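You operate a simulated robot arm through the tools that you are given. There is no shell and no other tool. Be economical: measure what you need, move in short steps, check, and stop when the job is done.

The job below is to be done with a simulated two-armed robot. You get a single attempt, and the scene is never put back.

JOB
Wipe up the spill on the top of the folding table with the yellow cloth and put it back.

It is judged by the outcome, as a careful person would: the job done as asked, and still so three seconds after it is handed in. It fails if anything else is knocked over, pushed out of place, dropped, spilled or broken. Flat cloth is picked up by pressing the open fingertips on it (5 to 10 N) and closing them slowly along it; thin cloth reads only 2 to 8 mm in the jaws.

ROBOT AND FRAMES
Two 7-joint arms with two-finger parallel grippers on one trunk, on a base that drives. Base frame: it is fixed to the floor where the robot stands at the start and does not move with it; the origin is under the middle of the robot, x ahead of it, y to its left, z up. Units: m, rad, N and s.
The left shoulder is at the start at [0.05, 0.165, 1.08], the right one opposite. Places, roughly: yellow cloth [0.5, 0.2, 0.7]. Payload 3.91 kg a hand.
The tool frame of a hand sits at the grasp point between the pads (the TCP): z along the fingers, y along the line on which they close. The tips reach 0.03 m beyond it. Largest opening 0.11 m; finger width 0.02, thickness 0.01; the body of the gripper, 0.048 by 0.112 m, starts 0.055 m behind the TCP.
Orientation is that of the tool frame in the base frame, as a unit quaternion [x, y, z, w]. With the fingers straight down and closing along the base's y, the tool's x points along the base's -x, its y along +y and its z along -z.

CONTROLS
- The arms move only by the tool nudge_tool. It takes "left_moves", "right_moves" or both (then of equal length, played together; a hand with none holds still); each is a list of rows, each a list of 6 numbers: the shift along the tool's x, y, z in m, then the turn, a rotation vector about the tool's x, y, z in rad. In form: [[tx, ty, tz, ax, ay, az], ...]. A call has 1 to 10 rows; each row is the pose to reach, as a shift and turn from the pose commanded when the call began, along the tool's axes at that moment. "left_hand" and "right_hand" are, for a hand that has rows, the finger opening in m, from 0 to 0.11, set as the call begins (left out, the last holds). A row lasts 0.2 s, in which the tool goes at most 0.05 m and 0.15 rad; a call with a longer step from one row to the next is refused whole, and so is a gripper value outside its range. Where a pose cannot be reached the arm comes as near as it can. A force on the tool above 40 N (or 10 N above the force at the start of the call, whichever is more), or a blocked arm, ends the call early, and 0.2 s more pass. Each finger travels about 0.045 m/s and halts on what it meets, pressing with about 37 N; the grip force reading is that of the motor and also rises with nothing between the fingers. The clock runs only during rows and for 0.2 s after the last one: add rows that repeat a pose to give the fingers time. The reply holds the time, the measured pose of the TCP, the force on the tool along the base axes, the opening and the grip force, in the units named above and with some noise, with the torque about the TCP (base axes, N m) and any sound that the robot's microphone picked up.
- Cameras (640 x 400 px; columns grow to the right, rows downward): "scene" is now at [0.1044, 0.0372, 1.2373]; the picture's right is [0.44, -0.90, 0.00], its down [-0.62, -0.31, -0.72] and it looks along [0.65, 0.32, -0.69] (base axes); focal length 294 px, centre (320, 200). "left" rides on the left gripper at [0.072, -0.017, -0.103] in its tool frame; the picture's right is [0.23, 0.97, 0.00], its down [-0.76, 0.18, -0.62] and it looks along [-0.61, 0.14, 0.78] (tool axes); focal length 222 px, centre (320, 200). "right" rides on the right gripper at [0.072, 0.017, -0.103] in its tool frame; the picture's right is [-0.23, 0.97, 0.00], its down [-0.76, -0.18, -0.62] and it looks along [-0.61, -0.14, 0.78] (tool axes); focal length 222 px, centre (320, 200).
- snapshot(camera): a new picture of that camera. It takes no simulated time.
- move_column(by): slides the trunk up (or, below 0, down) by that many m; the arms and the scene camera ride with it, the base frame stays. It gives what a move gives, with no picture.
- steer(legs): drives the robot by 1 to 6 legs, each [ahead, left, turn to the left] in m, m and rad, along the robot's own axes; the way and the turn of a leg run together, so that a leg with both is an arc; at most 1.5 m and 3.142 rad a leg. The arms and the cameras ride along, it lands a little off, and it stops where it bumps. It gives what a move gives.
- aim_head(pan, tilt): turns the head with the scene camera to pan (to the left, within 1.396 rad either way) and tilt (down, from -0.506 to 1.204), counted from straight ahead of the robot. It gives what a move gives.
- probe_pixels(camera, pixels): for up to 12 pixels [column, row] of the newest picture of that camera ("zoom" is the newest enlarged one), the place [x, y, z] in the base frame of the surface seen there, good to about 0.003 m. It takes no simulated time.
- close_up(camera, box): a new picture of the part [left, top, right, bottom] of that camera's present view, enlarged. It takes no simulated time.
- finish_job(): hands the job in; it is judged then, once.

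Keep the steps short. Do not move on a guess: measure, check each grasp and each placing, and mend mistakes. In all there are 80 turns and 78 pictures (those below and enlarged ones count). Leave the grippers open and the arms clear of the work at the hand-in unless told otherwise, and finish with a single line.

The tools are called after "Call:" as a command line: name --argument value ..., lists and objects as JSON in quotes. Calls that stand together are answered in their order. nudge_tool: Moves the arms, as the interface text tells. Its arguments: {"type":"object","properties":{"left_moves":{"type":"array","items":{"type":"array","items":{"type":"number"}}},"left_hand":{"type":"number"},"right_moves":{"type":"array","items":{"type":"array","items":{"type":"number"}}},"right_hand":{"type":"number"}},"required":[]} The other tools are called the same way: move_column (by) slides the trunk up or down; steer (legs) drives the base; aim_head (pan, tilt) turns the head that bears the scene camera; snapshot (camera) takes a picture; probe_pixels (camera, pixels) gives the place of the surface under pixels of a picture; close_up (camera, box) takes an enlarged picture of a part of a camera's view; finish_job () hands the job in.

At the start:

```text
time_s: 0.0
left_ee_pos: [0.3048, 0.4248, 0.9574]
left_tool_rot: [0.0, 1.0, 0.0, 0.0]
left_contact_force: [0.8, -0.1, 0.2]
left_moment: [0.0, 0.01, -0.02]
left_width: 0.1101
left_finger_force: 0.1
right_ee_pos: [0.4107, 0.0688, 1.0295]
right_tool_rot: [0.0, 1.0, 0.0, 0.0]
right_contact_force: [0.9, -0.4, -0.7]
right_moment: [0.0, -0.02, -0.03]
right_width: 0.11
right_finger_force: 0.0
trunk travel left (down, up): [-0.3, 0.203]
robot x, y, heading: [0.0017, -0.0006, -0.002]
head pan, tilt: [0.459, 0.764]
```

scene: 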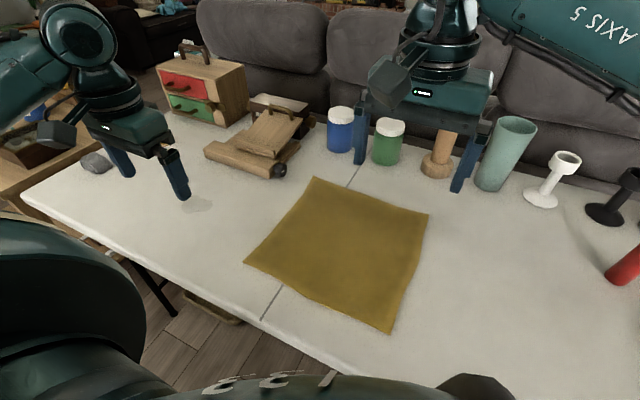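
right: 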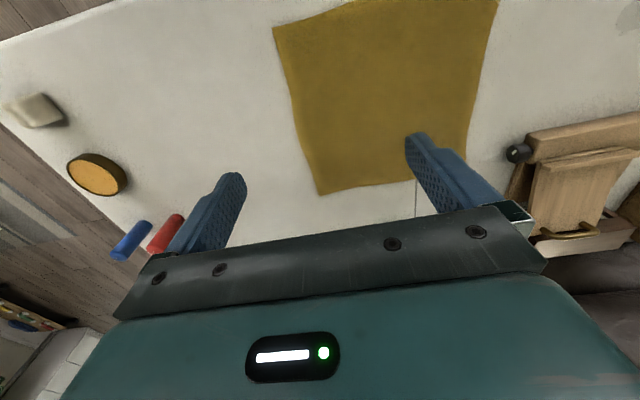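
left: 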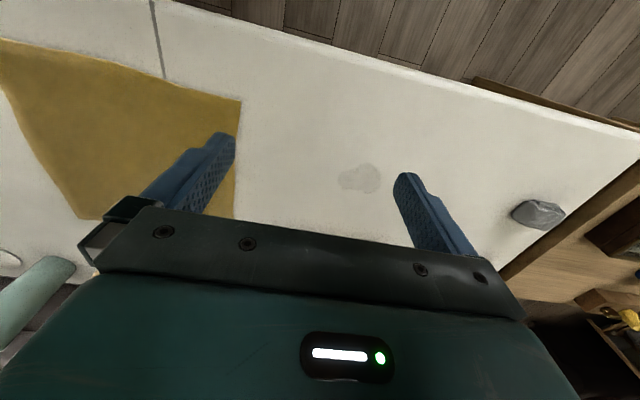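

I see the cloth in the scene picture, and a faint grey spill at about (360,178) in the left picture. I'll measure both.

Call:
probe_pixels --camera "left" --pixels '[[360, 178], [338, 180], [381, 180], [362, 163], [362, 193], [538, 214], [240, 100], [300, 120]]'

Call:
probe_pixels --camera "scene" --pixels '[[313, 178], [428, 213], [391, 332], [245, 262], [340, 245], [195, 203], [98, 160], [250, 160], [280, 170], [340, 130], [387, 140]]'

Call:
close_up --camera "left" --box '[200, 60, 440, 210]'

Call:
close_up --camera "scene" --box '[80, 120, 400, 320]'

```text
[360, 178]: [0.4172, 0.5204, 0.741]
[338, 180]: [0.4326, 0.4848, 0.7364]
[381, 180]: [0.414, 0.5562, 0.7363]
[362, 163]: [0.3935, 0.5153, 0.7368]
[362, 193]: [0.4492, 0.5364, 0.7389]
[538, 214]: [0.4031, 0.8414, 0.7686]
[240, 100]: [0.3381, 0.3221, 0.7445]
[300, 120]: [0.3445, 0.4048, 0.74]
```

```text
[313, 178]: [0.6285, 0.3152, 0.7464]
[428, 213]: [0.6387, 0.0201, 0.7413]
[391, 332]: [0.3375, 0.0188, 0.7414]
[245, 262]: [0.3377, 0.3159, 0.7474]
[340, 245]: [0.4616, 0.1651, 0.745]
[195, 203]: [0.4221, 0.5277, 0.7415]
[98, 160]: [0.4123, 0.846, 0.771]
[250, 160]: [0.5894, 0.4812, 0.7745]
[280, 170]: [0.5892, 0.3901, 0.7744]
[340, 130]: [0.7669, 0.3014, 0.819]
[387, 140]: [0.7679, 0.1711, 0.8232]
```

```text
2.67 times, centred on (320, 135) of left
```

zoom: 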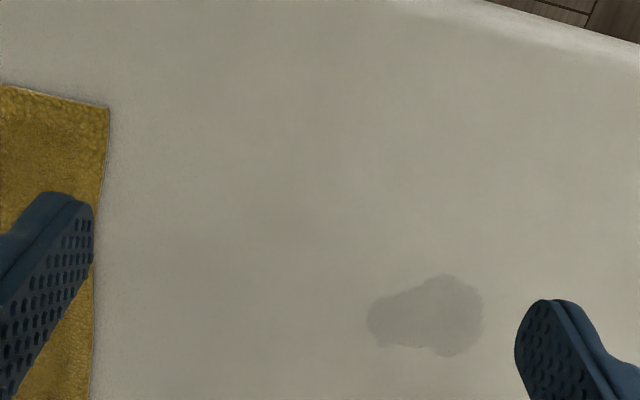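

```text
2.00 times, centred on (240, 220) of scene
```

zoom: 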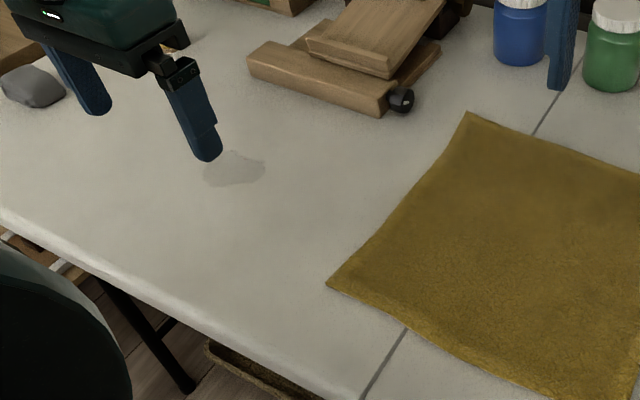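

The table top reads about z = 0.74. The cloth spans x 0.34–0.64 and y 0.02–0.315. The spill is at about (0.42, 0.525), roughly 0.08 m wide. I'll check the near table edge and the foot of the wooden thing, and move the left hand above the middle of the cloth's left edge.

Call:
probe_pixels --camera "scene" --pixels '[[204, 156], [268, 178], [285, 168], [180, 258], [262, 318], [270, 285], [330, 370]]'

Call:
nudge_tool --left_moves '[[-0.03, -0.025, 0.025, 0, 0, 0], [-0.06, -0.05, 0.05, 0, 0, 0], [-0.09, -0.075, 0.075, 0, 0, 0], [-0.12, -0.1, 0.1, 0, 0, 0], [-0.15, -0.125, 0.125, 0, 0, 0], [-0.183, -0.15, 0.15, 0, 0, 0], [-0.183, -0.15, 0.15, 0, 0, 0]]' --left_hand 0.06

Call:
snapshot --camera "left"

Call:
snapshot --camera "scene"

```text
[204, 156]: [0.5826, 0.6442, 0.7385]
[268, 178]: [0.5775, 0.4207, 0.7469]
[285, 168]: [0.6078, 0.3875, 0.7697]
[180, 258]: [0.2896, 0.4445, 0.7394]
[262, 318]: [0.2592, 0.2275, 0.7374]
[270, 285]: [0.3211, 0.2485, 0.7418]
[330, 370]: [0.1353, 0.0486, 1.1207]
```

```text
time_s: 1.6
left_ee_pos: [0.4896, 0.2736, 0.8086]
left_tool_rot: [0.0, 1.0, -0.001, 0.0]
left_contact_force: [-0.1, -0.1, -0.3]
left_moment: [0.01, 0.04, -0.01]
left_width: 0.06
left_finger_force: 0.1
right_ee_pos: [0.4107, 0.0693, 1.0308]
right_tool_rot: [0.0, 1.0, 0.0, 0.0]
right_contact_force: [-0.1, -0.4, 0.5]
right_moment: [-0.01, 0.02, 0.0]
right_width: 0.1099
right_finger_force: 0.1
trunk travel left (down, up): [-0.3, 0.203]
robot x, y, heading: [0.0028, -0.002, 0.002]
head pan, tilt: [0.459, 0.764]
```

```text
72 pictures are left
```

left: 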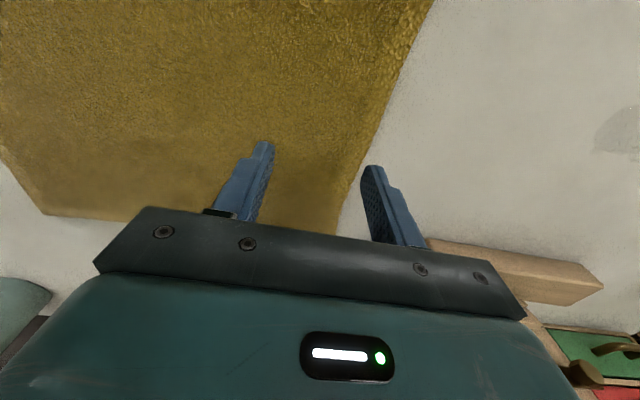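

```text
71 pictures are left
```

scene: 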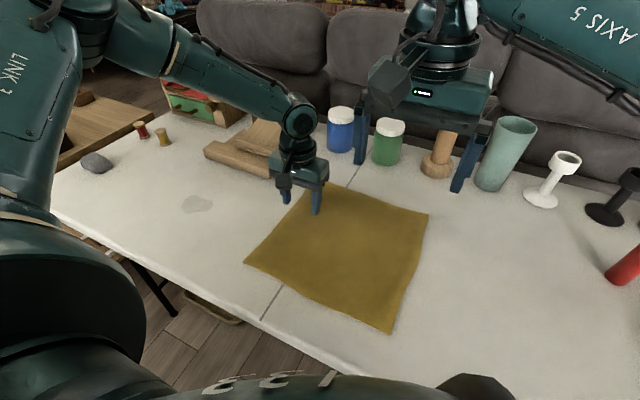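

The outer fingertip, at (365,175) in the left picture, looks close to or past the edge. I'll probe the edge and spill again before pressing.

Call:
probe_pixels --camera "scene" --pixels '[[290, 207], [270, 230], [197, 203], [183, 202], [211, 204], [198, 194], [197, 213]]'

Call:
probe_pixels --camera "left" --pixels '[[340, 215], [345, 190], [375, 120], [40, 213]]'

```text
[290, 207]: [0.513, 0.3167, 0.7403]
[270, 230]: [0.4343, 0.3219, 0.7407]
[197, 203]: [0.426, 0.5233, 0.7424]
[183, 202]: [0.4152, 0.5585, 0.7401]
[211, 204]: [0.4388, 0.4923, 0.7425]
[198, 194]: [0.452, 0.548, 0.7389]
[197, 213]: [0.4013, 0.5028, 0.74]
```

```text
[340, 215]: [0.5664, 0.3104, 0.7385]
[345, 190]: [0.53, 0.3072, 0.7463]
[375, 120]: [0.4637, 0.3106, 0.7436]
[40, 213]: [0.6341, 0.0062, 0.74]
```

The edge is at y ≈ 0.31, so I'll shift the hand 0.013 m inward and lower it until it lightly touches.

Call:
nudge_tool --left_moves '[[0, -0.013, 0.01, 0, 0, 0], [0, -0.013, 0.02, 0, 0, 0], [0, -0.013, 0.03, 0, 0, 0], [0, -0.013, 0.036, 0, 0, 0], [0, -0.013, 0.036, 0, 0, 0]]'

```text
time_s: 2.8
left_ee_pos: [0.4837, 0.2652, 0.7784]
left_tool_rot: [0.0, 1.0, -0.001, 0.002]
left_contact_force: [-0.2, -0.6, -0.2]
left_moment: [-0.02, 0.0, -0.01]
left_width: 0.06
left_finger_force: 0.1
left hand out of reach, approached as far as the arm can: row 3, 4, 5
right_ee_pos: [0.4106, 0.0692, 1.031]
right_tool_rot: [0.0, 1.0, 0.001, 0.0]
right_contact_force: [0.1, -0.2, 0.4]
right_moment: [-0.04, 0.0, 0.01]
right_width: 0.1099
right_finger_force: 0.1
trunk travel left (down, up): [-0.3, 0.203]
robot x, y, heading: [-0.0006, -0.002, -0.003]
head pan, tilt: [0.459, 0.764]
```

The arm reports out of reach at z 0.778, above the cloth. I'll raise the hand and lower the trunk by 0.1 m to get better reach.

Call:
nudge_tool --left_moves '[[0, 0.0, -0.045, 0, 0, 0], [0, 0, -0.09, 0, 0, 0], [0, 0, -0.12, 0, 0, 0], [0, 0, -0.12, 0, 0, 0]]'

Call:
move_column --by -0.1

Call:
snapshot --camera "scene"

```text
time_s: 3.8
left_ee_pos: [0.4842, 0.2663, 0.8982]
left_tool_rot: [0.0, 1.0, 0.0, 0.001]
left_contact_force: [-1.3, 0.4, -0.4]
left_moment: [-0.01, 0.0, 0.0]
left_width: 0.0601
left_finger_force: 0.1
right_ee_pos: [0.4106, 0.0687, 1.0297]
right_tool_rot: [0.001, 1.0, 0.0, 0.0]
right_contact_force: [0.7, 0.5, 0.1]
right_moment: [0.03, 0.01, -0.01]
right_width: 0.1102
right_finger_force: 0.0
trunk travel left (down, up): [-0.3, 0.203]
robot x, y, heading: [-0.0003, 0.0035, 0.0]
head pan, tilt: [0.459, 0.764]
```

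```text
time_s: 5.1
left_ee_pos: [0.4836, 0.2641, 0.7963]
left_tool_rot: [0.0, 1.0, -0.001, 0.0]
left_contact_force: [-1.0, -0.1, 0.6]
left_moment: [0.0, -0.02, 0.0]
left_width: 0.06
left_finger_force: 0.1
right_ee_pos: [0.4103, 0.0694, 0.9302]
right_tool_rot: [0.0, 1.0, 0.0, -0.001]
right_contact_force: [1.1, -0.5, 0.1]
right_moment: [0.03, -0.01, 0.0]
right_width: 0.1103
right_finger_force: 0.0
trunk travel left (down, up): [-0.2, 0.303]
robot x, y, heading: [-0.0013, 0.0017, -0.002]
head pan, tilt: [0.459, 0.764]
```

```text
70 pictures are left
```

scene: 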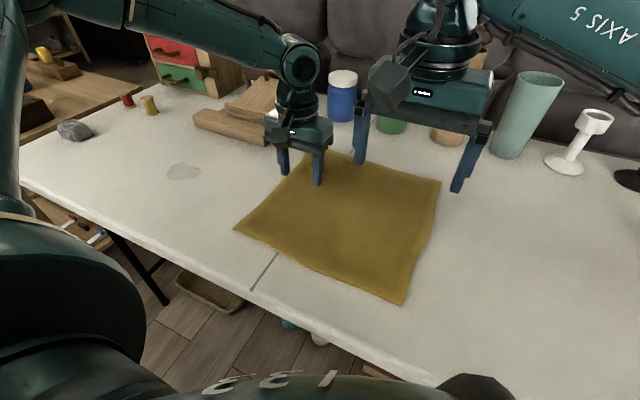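

Nothing was touched. I'll lower the hand to the cloth in small steps.

Call:
nudge_tool --left_moves '[[0, 0, 0.01, 0, 0, 0], [0, 0, 0.018, 0, 0, 0], [0, 0, 0.023, 0, 0, 0], [0, 0, 0.026, 0, 0, 0], [0, 0, 0.026, 0, 0, 0]]'

```text
time_s: 6.3
left_ee_pos: [0.4843, 0.2649, 0.7736]
left_tool_rot: [-0.001, 1.0, 0.001, 0.001]
left_contact_force: [-1.8, 1.4, 11.7]
left_moment: [0.13, 0.05, -0.02]
left_width: 0.0599
left_finger_force: 0.0
right_ee_pos: [0.4112, 0.0683, 0.9303]
right_tool_rot: [0.0, 1.0, 0.0, 0.001]
right_contact_force: [0.7, -0.5, -0.8]
right_moment: [-0.04, 0.01, 0.0]
right_width: 0.1101
right_finger_force: 0.0
trunk travel left (down, up): [-0.2, 0.303]
robot x, y, heading: [-0.0005, -0.0028, -0.002]
head pan, tilt: [0.459, 0.764]
```

Contact reads 11.7 N. I'll back off about 1 mm and close the fingers in stages along the cloth.

Call:
nudge_tool --left_moves '[[0, 0, -0.001, 0, 0, 0], [0, 0, -0.001, 0, 0, 0]]' --left_hand 0.045

Call:
nudge_tool --left_moves '[[0, 0, 0, 0, 0, 0], [0, 0, 0, 0, 0, 0]]' --left_hand 0.025

Call:
nudge_tool --left_moves '[[0, 0, 0, 0, 0, 0], [0, 0, 0, 0, 0, 0], [0, 0, 0, 0, 0, 0], [0, 0, 0, 0, 0, 0]]' --left_hand 0.0

Call:
snapshot --camera "left"

```text
time_s: 6.9
left_ee_pos: [0.484, 0.2645, 0.7743]
left_tool_rot: [-0.001, 1.0, 0.001, 0.001]
left_contact_force: [1.4, 0.1, 7.9]
left_moment: [0.05, -0.01, -0.02]
left_width: 0.0447
left_finger_force: 0.1
right_ee_pos: [0.4107, 0.0684, 0.9309]
right_tool_rot: [0.0, 1.0, 0.0, 0.0]
right_contact_force: [-0.1, -0.5, -0.2]
right_moment: [-0.02, 0.02, 0.03]
right_width: 0.1099
right_finger_force: 0.1
trunk travel left (down, up): [-0.2, 0.303]
robot x, y, heading: [-0.001, -0.0014, 0.004]
head pan, tilt: [0.459, 0.764]
```

```text
time_s: 7.5
left_ee_pos: [0.4842, 0.2652, 0.7737]
left_tool_rot: [0.0, 1.0, 0.001, 0.0]
left_contact_force: [-0.3, 0.3, 8.1]
left_moment: [0.05, 0.01, 0.01]
left_width: 0.0243
left_finger_force: 0.1
right_ee_pos: [0.41, 0.0699, 0.9299]
right_tool_rot: [0.0, 1.0, 0.0, 0.0]
right_contact_force: [-0.1, -0.1, -0.6]
right_moment: [0.02, 0.0, 0.02]
right_width: 0.11
right_finger_force: 0.0
trunk travel left (down, up): [-0.2, 0.303]
robot x, y, heading: [-0.0013, -0.001, 0.004]
head pan, tilt: [0.459, 0.764]
```

```text
time_s: 8.5
left_ee_pos: [0.4848, 0.2656, 0.775]
left_tool_rot: [0.0, 1.0, 0.0, 0.001]
left_contact_force: [-1.3, -0.3, 9.7]
left_moment: [0.07, 0.04, 0.02]
left_width: 0.0058
left_finger_force: 37.4
right_ee_pos: [0.4098, 0.0696, 0.9303]
right_tool_rot: [0.0, 1.0, 0.0, 0.001]
right_contact_force: [0.2, -0.6, -0.4]
right_moment: [0.03, 0.02, 0.03]
right_width: 0.11
right_finger_force: 0.1
trunk travel left (down, up): [-0.2, 0.303]
robot x, y, heading: [0.0024, -0.0009, 0.0]
head pan, tilt: [0.459, 0.764]
```

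```text
69 pictures are left
```

left: 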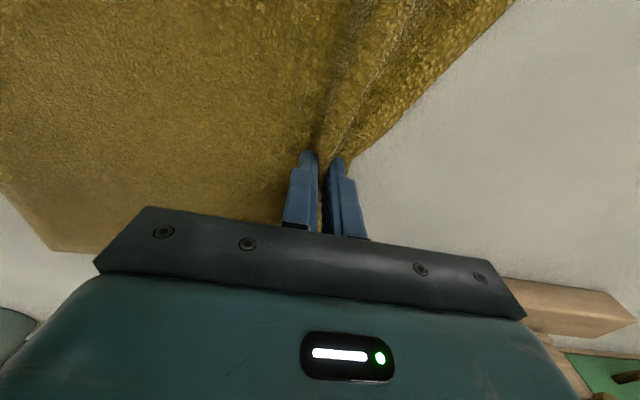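

The left hand holds cloth, with the jaws reading 5.8 mm. Next is the right hand, so I'll take a picture to find the right edge.

Call:
snapshot --camera "right"

Call:
probe_pixels --camera "scene" --pixels '[[418, 250], [428, 225], [439, 183], [402, 304]]'

```text
68 pictures are left
```

right: 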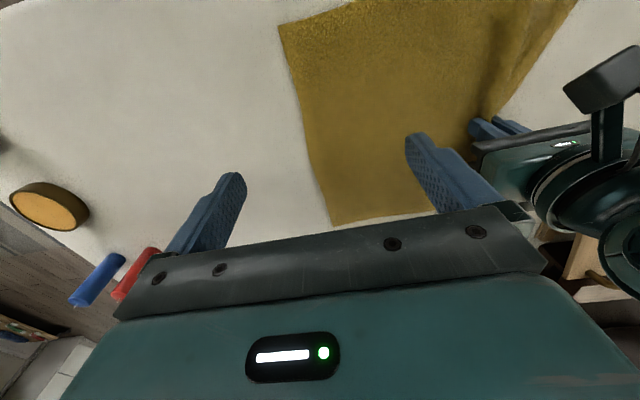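

```text
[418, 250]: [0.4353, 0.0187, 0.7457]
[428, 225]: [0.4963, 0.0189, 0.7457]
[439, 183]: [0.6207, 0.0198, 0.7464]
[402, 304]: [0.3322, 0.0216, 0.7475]
```

The right edge is at y ≈ 0.019. I'll bring the right hand over (0.485, 0.065) with a 0.06 opening, then down to z 0.80.

Call:
nudge_tool --right_moves '[[-0.025, -0.002, 0.025, 0, 0, 0], [-0.05, -0.004, 0.05, 0, 0, 0], [-0.075, -0.004, 0.08, 0, 0, 0], [-0.075, -0.004, 0.11, 0, 0, 0], [-0.075, -0.004, 0.13, 0, 0, 0], [-0.075, -0.004, 0.14, 0, 0, 0], [-0.075, -0.004, 0.14, 0, 0, 0]]' --right_hand 0.06

Call:
snapshot --camera "right"

```text
time_s: 10.1
left_ee_pos: [0.4845, 0.2651, 0.7731]
left_tool_rot: [0.0, 1.0, 0.0, 0.002]
left_contact_force: [-0.2, 2.0, 10.0]
left_moment: [0.09, 0.08, 0.0]
left_width: 0.0056
left_finger_force: 37.1
right_ee_pos: [0.4864, 0.0653, 0.7912]
right_tool_rot: [0.001, 1.0, 0.0, 0.001]
right_contact_force: [0.7, -0.1, 0.2]
right_moment: [-0.01, 0.01, 0.02]
right_width: 0.0599
right_finger_force: 0.1
trunk travel left (down, up): [-0.2, 0.303]
robot x, y, heading: [0.0031, -0.0019, -0.001]
head pan, tilt: [0.459, 0.764]
```

```text
67 pictures are left
```

right: 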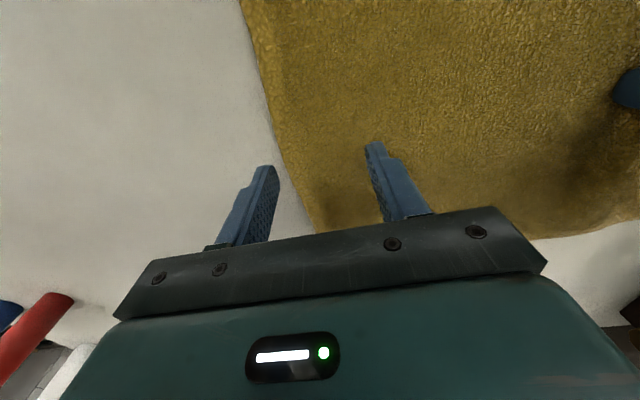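

Call:
probe_pixels --camera "right" --pixels '[[280, 150], [295, 175], [310, 215]]'

```text
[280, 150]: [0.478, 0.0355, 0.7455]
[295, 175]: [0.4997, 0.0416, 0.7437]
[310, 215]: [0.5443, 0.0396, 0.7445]
```

The left pinch pulled the right edge in to y ≈ 0.04. I'll shift the right hand +0.018 in y and lower it to contact.

Call:
nudge_tool --right_moves '[[0, 0.018, 0, 0, 0, 0], [0, 0.018, 0.01, 0, 0, 0], [0, 0.018, 0.015, 0, 0, 0], [0, 0.018, 0.018, 0, 0, 0], [0, 0.018, 0.019, 0, 0, 0], [0, 0.018, 0.019, 0, 0, 0]]'

```text
time_s: 11.5
left_ee_pos: [0.4832, 0.2648, 0.7732]
left_tool_rot: [0.0, 1.0, 0.0, 0.001]
left_contact_force: [1.4, 1.1, 7.9]
left_moment: [0.06, -0.03, -0.03]
left_width: 0.0054
left_finger_force: 36.9
right_ee_pos: [0.4855, 0.0843, 0.7739]
right_tool_rot: [-0.001, 1.0, 0.001, 0.001]
right_contact_force: [1.8, 3.5, 12.0]
right_moment: [0.07, -0.07, 0.03]
right_width: 0.0599
right_finger_force: 0.1
trunk travel left (down, up): [-0.2, 0.303]
robot x, y, heading: [0.0005, -0.0015, -0.003]
head pan, tilt: [0.459, 0.764]
```

Contact is 12 N. I'll back off 1 mm and close in stages.

Call:
nudge_tool --right_moves '[[0, 0, -0.001, 0, 0, 0], [0, 0, -0.001, 0, 0, 0]]' --right_hand 0.045

Call:
nudge_tool --right_moves '[[0, 0, 0, 0, 0, 0], [0, 0, 0, 0, 0, 0]]' --right_hand 0.025

Call:
nudge_tool --right_moves '[[0, 0, 0, 0, 0, 0], [0, 0, 0, 0, 0, 0], [0, 0, 0, 0, 0, 0], [0, 0, 0, 0, 0, 0]]' --right_hand 0.0

Call:
snapshot --camera "right"

Call:
snapshot --camera "scene"

```text
time_s: 12.1
left_ee_pos: [0.4827, 0.2642, 0.7736]
left_tool_rot: [0.001, 1.0, -0.001, 0.001]
left_contact_force: [0.3, -3.4, 8.1]
left_moment: [-0.05, -0.02, -0.01]
left_width: 0.0054
left_finger_force: 36.8
right_ee_pos: [0.485, 0.0829, 0.7732]
right_tool_rot: [0.0, 1.0, 0.001, 0.001]
right_contact_force: [-1.3, 4.7, 10.7]
right_moment: [0.12, 0.04, 0.02]
right_width: 0.0455
right_finger_force: 3.7
trunk travel left (down, up): [-0.2, 0.303]
robot x, y, heading: [0.0039, 0.0015, -0.006]
head pan, tilt: [0.459, 0.764]
```

```text
time_s: 12.7
left_ee_pos: [0.4852, 0.2649, 0.7741]
left_tool_rot: [0.0, 1.0, 0.0, 0.0]
left_contact_force: [-0.1, -4.3, 7.7]
left_moment: [-0.11, -0.06, -0.05]
left_width: 0.0056
left_finger_force: 36.9
right_ee_pos: [0.4854, 0.0821, 0.7736]
right_tool_rot: [0.0, 1.0, 0.001, 0.001]
right_contact_force: [0.3, 4.6, 11.8]
right_moment: [0.13, 0.01, 0.02]
right_width: 0.0259
right_finger_force: 1.0
trunk travel left (down, up): [-0.2, 0.303]
robot x, y, heading: [0.0027, 0.0001, 0.003]
head pan, tilt: [0.459, 0.764]
```

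```text
time_s: 13.7
left_ee_pos: [0.4849, 0.2649, 0.7736]
left_tool_rot: [0.0, 1.0, 0.0, 0.001]
left_contact_force: [-0.4, -7.7, 7.8]
left_moment: [-0.17, 0.03, 0.03]
left_width: 0.0055
left_finger_force: 37.1
right_ee_pos: [0.4858, 0.0836, 0.7741]
right_tool_rot: [0.0, 1.0, 0.001, 0.001]
right_contact_force: [1.0, 7.8, 10.2]
right_moment: [0.2, -0.04, -0.03]
right_width: 0.0044
right_finger_force: 37.2
trunk travel left (down, up): [-0.2, 0.303]
robot x, y, heading: [-0.0033, -0.0028, -0.003]
head pan, tilt: [0.459, 0.764]
```

```text
66 pictures are left
```

right: 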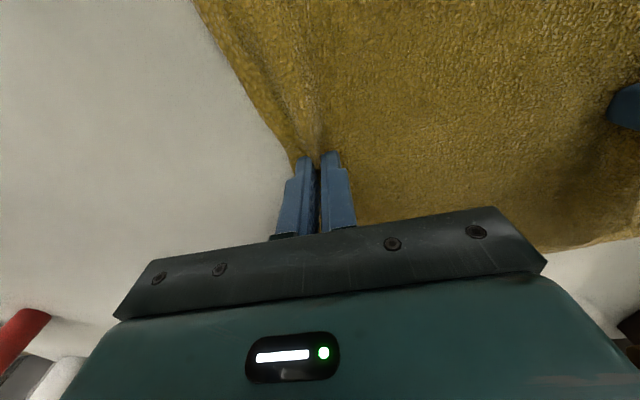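

```text
65 pictures are left
```

scene: 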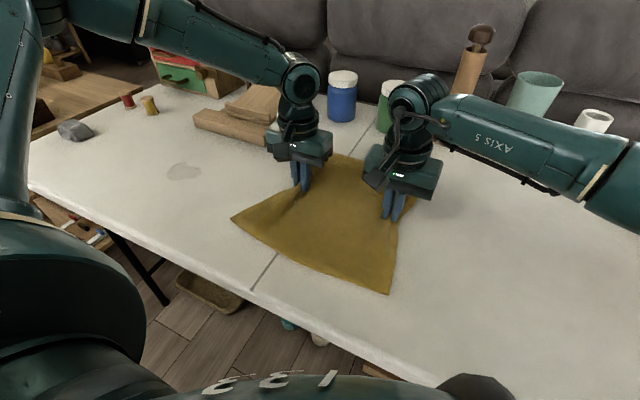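

Both edges are held, with about 8 N of tension between the hands. The right arm would be at its limit near the spill, so I want to drive about 0.15 m left. First I'll check the floor on that side.

Call:
aim_head --pan 1.1 --tilt 1.0

Call:
snapshot --camera "scene"

```text
time_s: 14.8
left_ee_pos: [0.4832, 0.2654, 0.7752]
left_tool_rot: [-0.001, 1.0, 0.0, 0.001]
left_contact_force: [-0.4, -8.9, 7.4]
left_moment: [-0.2, 0.04, 0.01]
left_width: 0.0055
left_finger_force: 37.1
right_ee_pos: [0.4849, 0.0831, 0.7726]
right_tool_rot: [0.0, 1.0, 0.001, 0.002]
right_contact_force: [-0.4, 8.7, 8.5]
right_moment: [0.24, -0.02, 0.03]
right_width: 0.0045
right_finger_force: 37.0
trunk travel left (down, up): [-0.2, 0.303]
robot x, y, heading: [-0.0005, -0.0005, -0.003]
head pan, tilt: [1.1, 1.0]
```

```text
64 pictures are left
```

scene: 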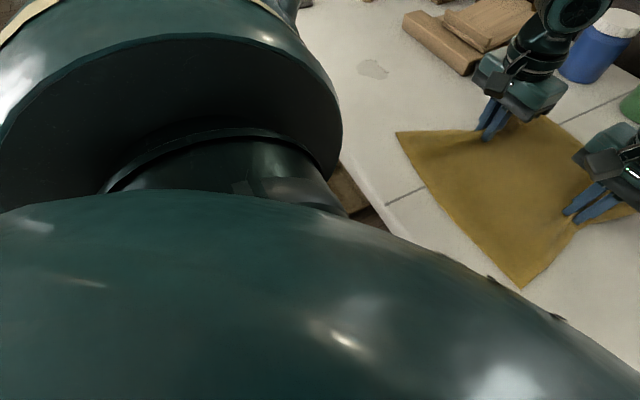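

My own body blocks the view, but the way runs parallel to the table edge and looked clear in the earlier pictures. First I'll lift both hands 0.03 m and draw the cloth 0.065 m nearer, so it clears the wooden thing.

Call:
nudge_tool --left_moves '[[0, 0, -0.015, 0, 0, 0], [0, 0, -0.03, 0, 0, 0], [0.02, 0, -0.03, 0, 0, 0], [0.04, 0, -0.03, 0, 0, 0], [0.065, 0, -0.03, 0, 0, 0], [0.065, 0, -0.03, 0, 0, 0]]' --right_moves '[[0, 0.005, -0.015, 0, 0, 0], [0, 0.005, -0.03, 0, 0, 0], [0.02, 0.005, -0.03, 0, 0, 0], [0.04, 0.005, -0.03, 0, 0, 0], [0.065, 0.005, -0.03, 0, 0, 0], [0.065, 0.005, -0.03, 0, 0, 0]]'

Call:
aim_head --pan 0.6 --tilt 0.8

Call:
snapshot --camera "scene"

```text
time_s: 16.2
left_ee_pos: [0.4178, 0.2658, 0.8031]
left_tool_rot: [-0.001, 1.0, 0.0, 0.0]
left_contact_force: [0.1, -3.6, -0.4]
left_moment: [-0.08, -0.01, 0.02]
left_width: 0.0049
left_finger_force: 36.7
right_ee_pos: [0.4216, 0.0871, 0.803]
right_tool_rot: [0.0, 1.0, 0.001, -0.001]
right_contact_force: [0.6, 3.3, 0.6]
right_moment: [0.07, 0.01, -0.03]
right_width: 0.0043
right_finger_force: 36.8
trunk travel left (down, up): [-0.2, 0.303]
robot x, y, heading: [0.001, 0.0029, 0.0]
head pan, tilt: [1.1, 1.0]
```

```text
time_s: 17.1
left_ee_pos: [0.4193, 0.2641, 0.8019]
left_tool_rot: [0.001, 1.0, 0.0, 0.001]
left_contact_force: [0.4, -3.6, -0.3]
left_moment: [-0.11, 0.01, -0.03]
left_width: 0.0049
left_finger_force: 36.6
right_ee_pos: [0.4202, 0.0877, 0.8022]
right_tool_rot: [0.0, 1.0, 0.0, -0.001]
right_contact_force: [-0.3, 2.5, 0.2]
right_moment: [0.13, 0.01, -0.03]
right_width: 0.0042
right_finger_force: 36.8
trunk travel left (down, up): [-0.2, 0.303]
robot x, y, heading: [0.0001, -0.0005, 0.004]
head pan, tilt: [0.6, 0.799]
```

```text
63 pictures are left
```

scene: 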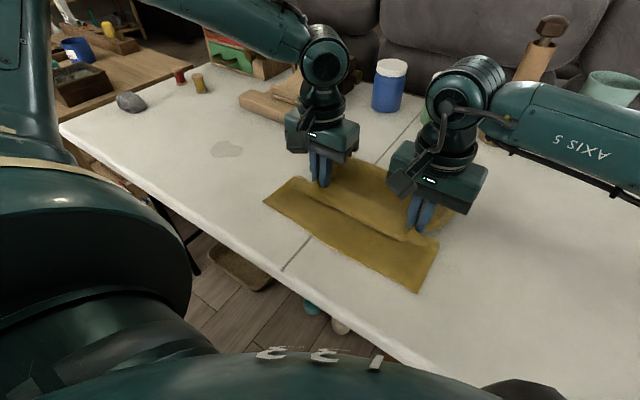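

The cloth hangs between the hands, with both halves on the table. Now I'll drive 0.15 m left.

Call:
steer --legs '[[0, 0.15, 0]]'

Call:
snapshot --camera "scene"

```text
time_s: 18.5
left_ee_pos: [0.4201, 0.4144, 0.8026]
left_tool_rot: [0.0, 1.0, 0.0, 0.0]
left_contact_force: [-0.4, -3.3, -0.1]
left_moment: [-0.09, -0.01, -0.02]
left_width: 0.0051
left_finger_force: 37.2
right_ee_pos: [0.421, 0.2375, 0.8017]
right_tool_rot: [0.001, 1.0, -0.001, 0.001]
right_contact_force: [-0.7, 3.0, 0.1]
right_moment: [0.1, 0.03, 0.01]
right_width: 0.0042
right_finger_force: 37.2
trunk travel left (down, up): [-0.2, 0.303]
robot x, y, heading: [0.0032, 0.1484, 0.002]
head pan, tilt: [0.6, 0.799]
```

```text
62 pictures are left
```

scene: 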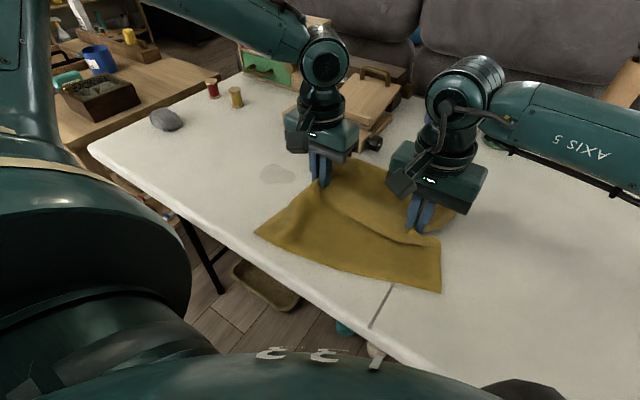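

The left hand is at y 0.414, just short of the spill. I'll press down to the cloth and stroke across, with the right hand following along.

Call:
nudge_tool --left_moves '[[0, 0.03, 0.015, 0, 0, 0], [0, 0.03, 0.03, 0, 0, 0], [0, 0.06, 0.03, 0, 0, 0], [0, 0.09, 0.03, 0, 0, 0], [0, 0.12, 0.03, 0, 0, 0], [0, 0.15, 0.03, 0, 0, 0], [0, 0.18, 0.03, 0, 0, 0], [0, 0.18, 0.03, 0, 0, 0]]' --right_moves '[[0, 0.03, 0.01, 0, 0, 0], [0, 0.03, 0.02, 0, 0, 0], [0, 0.06, 0.02, 0, 0, 0], [0, 0.09, 0.02, 0, 0, 0], [0, 0.12, 0.02, 0, 0, 0], [0, 0.15, 0.02, 0, 0, 0], [0, 0.18, 0.02, 0, 0, 0], [0, 0.18, 0.02, 0, 0, 0]]'

Call:
snapshot --camera "scene"

Call:
snapshot --camera "left"

```text
time_s: 19.8
left_ee_pos: [0.4193, 0.5432, 0.7761]
left_tool_rot: [0.006, 1.0, -0.011, 0.004]
left_contact_force: [-2.6, -20.4, 8.7]
left_moment: [-0.65, 0.09, -0.01]
left_width: 0.0054
left_finger_force: 37.0
right_ee_pos: [0.4173, 0.3545, 0.7843]
right_tool_rot: [-0.005, 1.0, 0.014, 0.0]
right_contact_force: [0.3, 19.3, 0.1]
right_moment: [0.57, -0.02, -0.04]
right_width: 0.0047
right_finger_force: 36.7
right hand out of reach, approached as far as the arm can: row 5, 6
trunk travel left (down, up): [-0.2, 0.303]
robot x, y, heading: [0.0005, 0.1508, -0.001]
head pan, tilt: [0.6, 0.799]
stopped in row 6 (left hand): the force on the tool passed its limit (the readings are from after the stop); the commanded pose is now the measured one
```

```text
61 pictures are left
```

scene: 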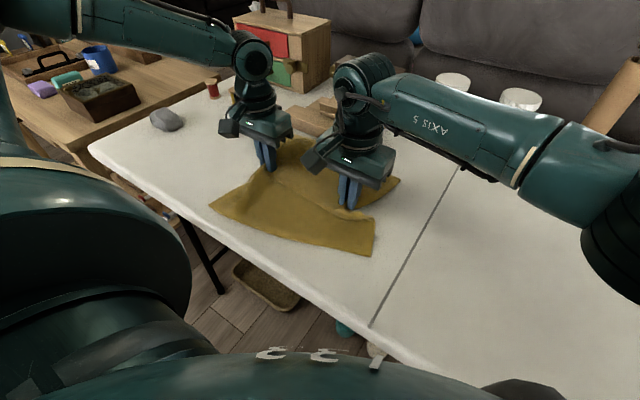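

```text
60 pictures are left
```

left: 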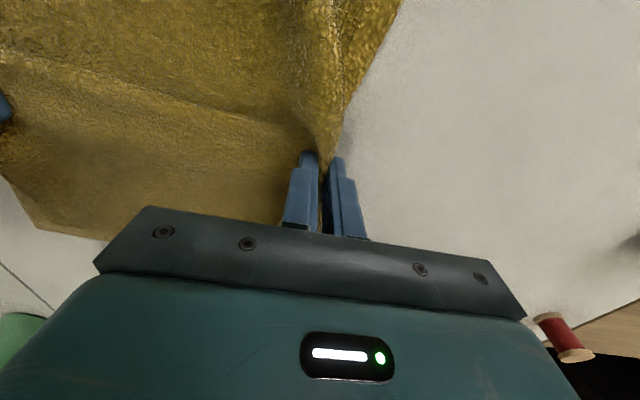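

The right arm reached its limit and the cloth went taut at 20 N. I'll ease the left hand back and lift both, then drive another 0.1 m left while drawing the arms back the same amount.

Call:
nudge_tool --left_moves '[[0, -0.012, 0, 0, 0, 0], [0, -0.04, 0, 0, 0, 0], [0, -0.07, 0, 0, 0, 0], [0, -0.1, -0.01, 0, 0, 0], [0, -0.11, -0.025, 0, 0, 0], [0, -0.11, -0.025, 0, 0, 0]]' --right_moves '[[0, 0, 0, 0, 0, 0], [0, -0.03, 0, 0, 0, 0], [0, -0.06, 0, 0, 0, 0], [0, -0.09, -0.01, 0, 0, 0], [0, -0.1, -0.018, 0, 0, 0], [0, -0.1, -0.018, 0, 0, 0]]'

Call:
snapshot --camera "left"

Call:
steer --legs '[[0, 0.11, 0]]'

Call:
snapshot --camera "scene"

```text
time_s: 21.2
left_ee_pos: [0.4195, 0.437, 0.802]
left_tool_rot: [0.003, 1.0, -0.008, 0.002]
left_contact_force: [-0.3, -11.6, -0.3]
left_moment: [-0.34, -0.02, -0.01]
left_width: 0.0055
left_finger_force: 36.6
right_ee_pos: [0.4202, 0.2513, 0.8001]
right_tool_rot: [-0.004, 1.0, 0.01, -0.001]
right_contact_force: [0.0, 12.1, 0.4]
right_moment: [0.38, 0.03, 0.0]
right_width: 0.0045
right_finger_force: 37.1
trunk travel left (down, up): [-0.2, 0.303]
robot x, y, heading: [-0.0019, 0.1507, 0.0]
head pan, tilt: [0.6, 0.799]
```

```text
59 pictures are left
```

left: 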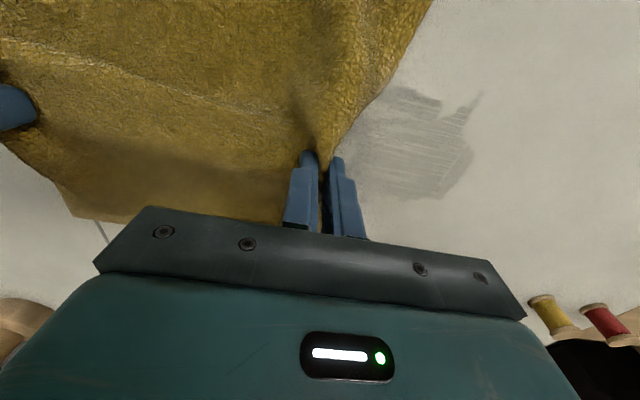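

```text
time_s: 22.4
left_ee_pos: [0.4196, 0.5465, 0.8016]
left_tool_rot: [0.005, 1.0, -0.008, 0.003]
left_contact_force: [0.0, -12.5, -0.2]
left_moment: [-0.37, 0.0, 0.0]
left_width: 0.0054
left_finger_force: 37.2
right_ee_pos: [0.4196, 0.3609, 0.8008]
right_tool_rot: [-0.003, 1.0, 0.01, -0.001]
right_contact_force: [0.2, 12.5, -1.0]
right_moment: [0.36, 0.04, -0.01]
right_width: 0.0044
right_finger_force: 37.1
trunk travel left (down, up): [-0.2, 0.303]
robot x, y, heading: [0.0018, 0.253, -0.001]
head pan, tilt: [0.6, 0.799]
```

```text
58 pictures are left
```

scene: 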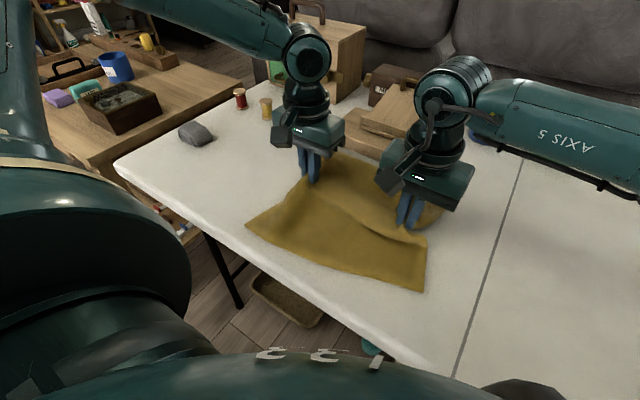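

The first stroke took off part of the spill and left streaks. I'll do a raster of strokes over x 0.39–0.46, first easing the tension and pressing down again.

Call:
nudge_tool --left_moves '[[0.025, 0.02, 0.015, 0, 0, 0], [0.025, 0.045, 0.028, 0, 0, 0], [0.025, 0.01, 0.028, 0, 0, 0], [0.025, -0.03, 0.028, 0, 0, 0], [0.025, -0.07, 0.028, 0, 0, 0], [0.01, -0.09, 0.028, 0, 0, 0], [0.01, -0.05, 0.028, 0, 0, 0], [0.01, -0.01, 0.028, 0, 0, 0], [0.01, 0.03, 0.028, 0, 0, 0], [0.01, 0.05, 0.028, 0, 0, 0]]' --right_moves '[[0.025, 0.03, 0.01, 0, 0, 0], [0.025, 0.055, 0.018, 0, 0, 0], [0.025, 0.02, 0.018, 0, 0, 0], [0.025, -0.02, 0.018, 0, 0, 0], [0.025, -0.06, 0.018, 0, 0, 0], [0.01, -0.08, 0.018, 0, 0, 0], [0.01, -0.04, 0.018, 0, 0, 0], [0.01, 0.0, 0.018, 0, 0, 0], [0.01, 0.04, 0.018, 0, 0, 0], [0.01, 0.06, 0.018, 0, 0, 0]]'

```text
time_s: 24.6
left_ee_pos: [0.4104, 0.5936, 0.7753]
left_tool_rot: [0.005, 1.0, -0.008, 0.005]
left_contact_force: [-0.6, -7.3, 16.1]
left_moment: [-0.25, 0.05, 0.02]
left_width: 0.0051
left_finger_force: 37.0
right_ee_pos: [0.4085, 0.4191, 0.7844]
right_tool_rot: [-0.004, 1.0, 0.01, 0.0]
right_contact_force: [0.6, 0.4, 0.9]
right_moment: [-0.01, 0.02, -0.03]
right_width: 0.0041
right_finger_force: 37.2
trunk travel left (down, up): [-0.2, 0.303]
robot x, y, heading: [-0.0011, 0.2559, -0.0]
head pan, tilt: [0.6, 0.799]
```

Good contact at 16 N with the tension gone. I'll continue with lines farther out in x.

Call:
nudge_tool --left_moves '[[-0.015, 0.0, 0.0, 0, 0, 0], [-0.015, -0.04, 0, 0, 0, 0], [-0.015, -0.08, 0, 0, 0, 0], [-0.015, -0.12, 0, 0, 0, 0], [-0.03, -0.14, 0, 0, 0, 0], [-0.03, -0.1, 0, 0, 0, 0], [-0.03, -0.06, 0, 0, 0, 0], [-0.03, -0.02, 0, 0, 0, 0], [-0.03, 0, 0, 0, 0, 0], [-0.045, 0, 0, 0, 0, 0]]' --right_moves '[[-0.015, 0.0, 0.0, 0, 0, 0], [-0.015, -0.04, 0, 0, 0, 0], [-0.015, -0.08, 0, 0, 0, 0], [-0.015, -0.12, 0, 0, 0, 0], [-0.03, -0.14, 0, 0, 0, 0], [-0.03, -0.1, 0, 0, 0, 0], [-0.03, -0.06, 0, 0, 0, 0], [-0.03, -0.02, 0, 0, 0, 0], [-0.03, 0, 0, 0, 0, 0], [-0.045, 0, 0, 0, 0, 0]]'

Call:
nudge_tool --left_moves '[[0, -0.04, 0, 0, 0, 0], [0, -0.08, 0, 0, 0, 0], [0, -0.12, 0, 0, 0, 0], [0, -0.15, 0, 0, 0, 0], [0, -0.17, -0.012, 0, 0, 0], [0, -0.17, -0.025, 0, 0, 0], [0, -0.17, -0.025, 0, 0, 0]]' --right_moves '[[0, -0.04, 0, 0, 0, 0], [0, -0.08, 0, 0, 0, 0], [0, -0.12, 0, 0, 0, 0], [0, -0.15, 0, 0, 0, 0], [0, -0.17, -0.008, 0, 0, 0], [0, -0.17, -0.016, 0, 0, 0], [0, -0.17, -0.016, 0, 0, 0]]'

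Call:
snapshot --camera "left"

Call:
snapshot --camera "scene"

```text
time_s: 26.8
left_ee_pos: [0.4533, 0.595, 0.7739]
left_tool_rot: [0.005, 1.0, -0.006, 0.003]
left_contact_force: [-5.8, 0.1, 19.9]
left_moment: [-0.08, 0.28, -0.06]
left_width: 0.0051
left_finger_force: 37.0
right_ee_pos: [0.4543, 0.4207, 0.7847]
right_tool_rot: [-0.004, 1.0, 0.011, 0.001]
right_contact_force: [0.0, 0.2, -0.8]
right_moment: [-0.02, 0.0, -0.05]
right_width: 0.0043
right_finger_force: 36.9
trunk travel left (down, up): [-0.2, 0.303]
robot x, y, heading: [-0.0005, 0.2572, -0.0]
head pan, tilt: [0.6, 0.799]
```

```text
time_s: 28.4
left_ee_pos: [0.4537, 0.4245, 0.8018]
left_tool_rot: [0.004, 1.0, -0.008, 0.003]
left_contact_force: [0.6, -0.7, 0.1]
left_moment: [0.01, 0.02, -0.03]
left_width: 0.005
left_finger_force: 36.8
right_ee_pos: [0.4566, 0.2506, 0.796]
right_tool_rot: [-0.004, 1.0, 0.009, -0.001]
right_contact_force: [0.1, 0.3, -0.2]
right_moment: [0.02, 0.02, 0.01]
right_width: 0.004
right_finger_force: 37.3
trunk travel left (down, up): [-0.2, 0.303]
robot x, y, heading: [0.0003, 0.2563, -0.002]
head pan, tilt: [0.6, 0.799]
```

```text
57 pictures are left
```

left: 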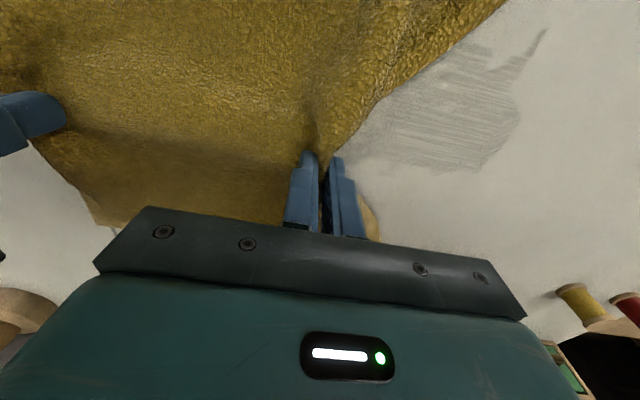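

```text
56 pictures are left
```

scene: 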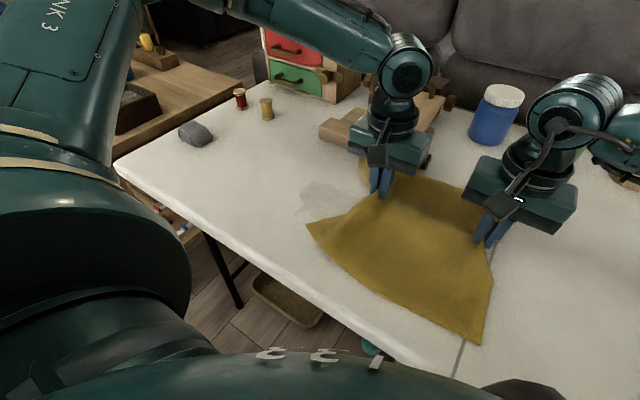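

The spill is fainter, but thin streaks remain. I'll measure what's left.

Call:
close_up --camera "scene" --box '[260, 150, 420, 250]'

Call:
probe_pixels --camera "left" --pixels '[[540, 35], [520, 115], [470, 170], [450, 60], [375, 120], [440, 130], [370, 215], [95, 210]]'

```text
4.00 times, centred on (340, 200) of scene
```

zoom: 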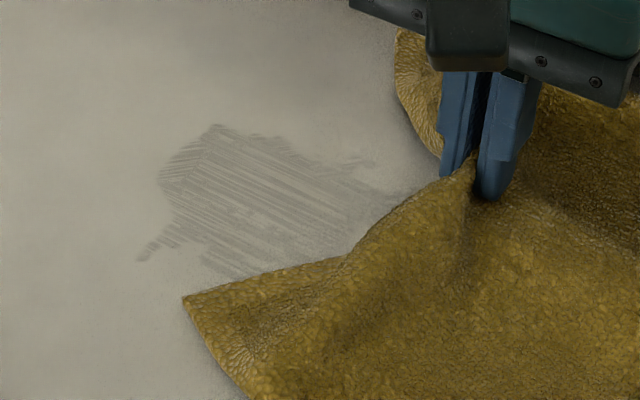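

```text
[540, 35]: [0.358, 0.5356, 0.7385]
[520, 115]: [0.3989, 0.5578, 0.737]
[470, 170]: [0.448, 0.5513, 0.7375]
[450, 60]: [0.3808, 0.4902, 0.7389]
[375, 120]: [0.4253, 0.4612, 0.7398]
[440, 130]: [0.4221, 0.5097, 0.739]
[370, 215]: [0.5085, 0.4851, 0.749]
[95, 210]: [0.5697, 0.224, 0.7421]
```

Residue covers about x 0.355–0.455 and y 0.46–0.56. I'll do a second raster in the cross direction, along x, at slightly firmer pressure.

Call:
nudge_tool --left_moves '[[-0.016, 0.025, 0.015, 0, 0, 0], [-0.016, 0.025, 0.029, 0, 0, 0], [0.028, 0.025, 0.029, 0, 0, 0], [0.07, 0.025, 0.029, 0, 0, 0], [0.114, 0.025, 0.029, 0, 0, 0], [0.114, 0.04, 0.029, 0, 0, 0], [0.07, 0.04, 0.029, 0, 0, 0], [0.028, 0.04, 0.029, 0, 0, 0], [-0.016, 0.04, 0.029, 0, 0, 0], [-0.016, 0.055, 0.029, 0, 0, 0]]' --right_moves '[[-0.016, 0.025, 0.01, 0, 0, 0], [-0.016, 0.025, 0.013, 0, 0, 0], [0.028, 0.025, 0.013, 0, 0, 0], [0.07, 0.025, 0.013, 0, 0, 0], [0.114, 0.025, 0.013, 0, 0, 0], [0.114, 0.04, 0.013, 0, 0, 0], [0.07, 0.04, 0.013, 0, 0, 0], [0.028, 0.04, 0.013, 0, 0, 0], [-0.016, 0.04, 0.013, 0, 0, 0], [-0.016, 0.055, 0.013, 0, 0, 0]]'

Call:
nudge_tool --left_moves '[[0.044, 0, 0, 0, 0, 0], [0.088, 0, 0, 0, 0, 0], [0.13, 0, 0, 0, 0, 0], [0.13, 0.015, 0, 0, 0, 0], [0.088, 0.015, 0, 0, 0, 0], [0.044, 0.015, 0, 0, 0, 0], [0, 0.015, 0, 0, 0, 0], [0, 0.03, 0, 0, 0, 0]]' --right_moves '[[0.044, 0, 0, 0, 0, 0], [0.088, 0, 0, 0, 0, 0], [0.13, 0, 0, 0, 0, 0], [0.13, 0.015, 0, 0, 0, 0], [0.088, 0.015, 0, 0, 0, 0], [0.044, 0.015, 0, 0, 0, 0], [0, 0.015, 0, 0, 0, 0], [0, 0.03, 0, 0, 0, 0]]'

```text
time_s: 29.9
left_ee_pos: [0.3414, 0.4594, 0.774]
left_tool_rot: [0.006, 1.0, -0.012, 0.006]
left_contact_force: [-6.1, 0.1, 22.5]
left_moment: [-0.1, 0.21, -0.01]
left_width: 0.005
left_finger_force: 37.5
right_ee_pos: [0.3416, 0.2895, 0.7841]
right_tool_rot: [-0.004, 1.0, 0.01, 0.001]
right_contact_force: [0.0, -0.3, -0.5]
right_moment: [-0.01, 0.01, -0.02]
right_width: 0.0041
right_finger_force: 37.2
trunk travel left (down, up): [-0.2, 0.303]
robot x, y, heading: [-0.0035, 0.2591, 0.004]
head pan, tilt: [0.6, 0.799]
stopped in row 7 (left hand): the force on the tool passed its limit (the readings are from after the stop); the commanded pose is now the measured one
```

```text
time_s: 30.5
left_ee_pos: [0.2796, 0.4586, 0.7744]
left_tool_rot: [0.005, 1.0, -0.012, 0.009]
left_contact_force: [-3.5, 2.8, 24.8]
left_moment: [0.0, 0.11, 0.01]
left_width: 0.005
left_finger_force: 36.8
left hand out of reach, approached as far as the arm can: row 2, 3
right_ee_pos: [0.2528, 0.2874, 0.7836]
right_tool_rot: [-0.004, 1.0, 0.011, 0.0]
right_contact_force: [1.2, 0.0, -0.2]
right_moment: [-0.01, 0.0, -0.02]
right_width: 0.0041
right_finger_force: 37.2
trunk travel left (down, up): [-0.2, 0.303]
robot x, y, heading: [0.0025, 0.2574, 0.0]
head pan, tilt: [0.6, 0.799]
stopped in row 3 (left hand): the force on the tool passed its limit (the readings are from after the stop); the commanded pose is now the measured one
```

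The call stopped early on force, and the chained call then pulled the hands toward the near edge. I'll lift both and look before going on.

Call:
nudge_tool --left_moves '[[0, 0, -0.02, 0, 0, 0], [-0.03, 0, -0.03, 0, 0, 0], [-0.03, 0, -0.03, 0, 0, 0]]' --right_moves '[[0, 0, -0.01, 0, 0, 0], [-0.045, 0, -0.02, 0, 0, 0], [-0.057, 0, -0.02, 0, 0, 0]]'

Call:
snapshot --camera "scene"

Call:
snapshot --camera "left"

```text
time_s: 31.3
left_ee_pos: [0.3086, 0.461, 0.8035]
left_tool_rot: [0.006, 1.0, -0.012, 0.007]
left_contact_force: [-0.5, -1.3, -0.5]
left_moment: [0.03, 0.0, -0.01]
left_width: 0.0051
left_finger_force: 36.6
right_ee_pos: [0.3104, 0.2873, 0.8052]
right_tool_rot: [-0.005, 1.0, 0.011, -0.001]
right_contact_force: [0.4, 1.1, 0.1]
right_moment: [-0.03, 0.0, -0.06]
right_width: 0.0042
right_finger_force: 36.8
trunk travel left (down, up): [-0.2, 0.303]
robot x, y, heading: [0.0008, 0.2537, 0.0]
head pan, tilt: [0.6, 0.799]
```

```text
54 pictures are left
```

scene: 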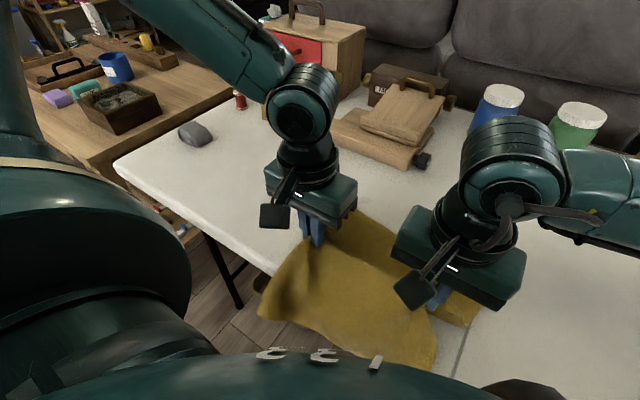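

```text
53 pictures are left
```

left: 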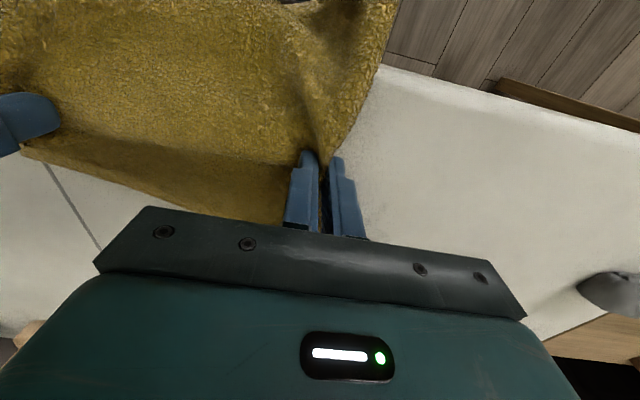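

The cloth is draped over the near edge and nothing else has moved. I'll bring it back out to x 0.46 while lifted, then look at the spot.

Call:
nudge_tool --left_moves '[[-0.04, -0.01, -0.01, 0, 0, 0], [-0.08, -0.02, -0.01, 0, 0, 0], [-0.12, -0.03, -0.01, 0, 0, 0], [-0.15, -0.035, 0, 0, 0, 0], [-0.15, -0.035, 0, 0, 0, 0]]' --right_moves '[[-0.04, -0.01, -0.01, 0, 0, 0], [-0.08, -0.02, -0.01, 0, 0, 0], [-0.12, -0.03, -0.01, 0, 0, 0], [-0.15, -0.035, 0, 0, 0, 0], [-0.15, -0.035, 0, 0, 0, 0]]'

Call:
close_up --camera "left" --box '[320, 0, 640, 200]'

Call:
snapshot --camera "scene"

```text
time_s: 32.5
left_ee_pos: [0.459, 0.4243, 0.8044]
left_tool_rot: [0.005, 1.0, -0.012, 0.007]
left_contact_force: [-0.5, 0.1, -0.1]
left_moment: [0.04, 0.04, 0.01]
left_width: 0.0048
left_finger_force: 37.0
right_ee_pos: [0.462, 0.253, 0.8022]
right_tool_rot: [-0.004, 1.0, 0.011, -0.001]
right_contact_force: [-0.5, 1.2, -0.2]
right_moment: [-0.01, 0.05, -0.02]
right_width: 0.004
right_finger_force: 36.9
trunk travel left (down, up): [-0.2, 0.303]
robot x, y, heading: [-0.0027, 0.2558, -0.003]
head pan, tilt: [0.6, 0.799]
```

```text
2.00 times, centred on (480, 100) of left
```

zoom: 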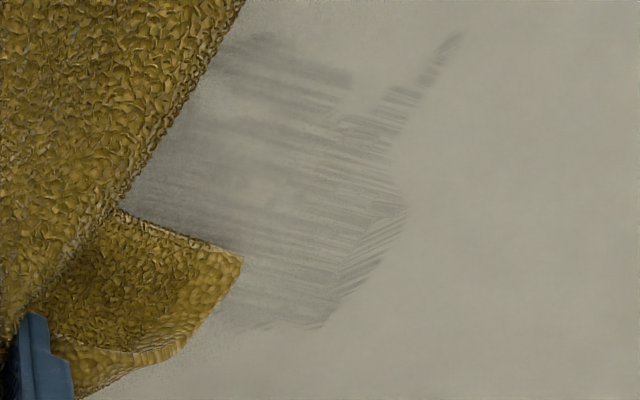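

```text
51 pictures are left
```

scene: 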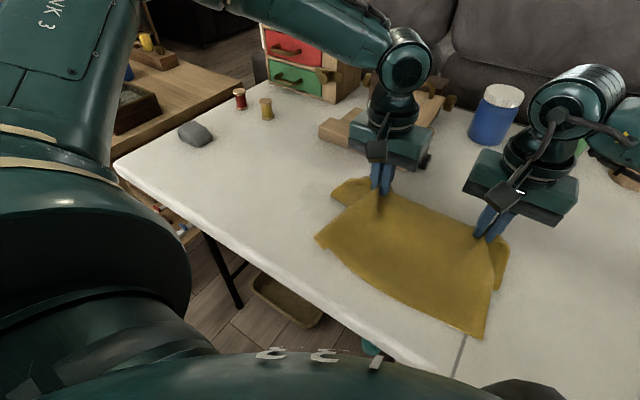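

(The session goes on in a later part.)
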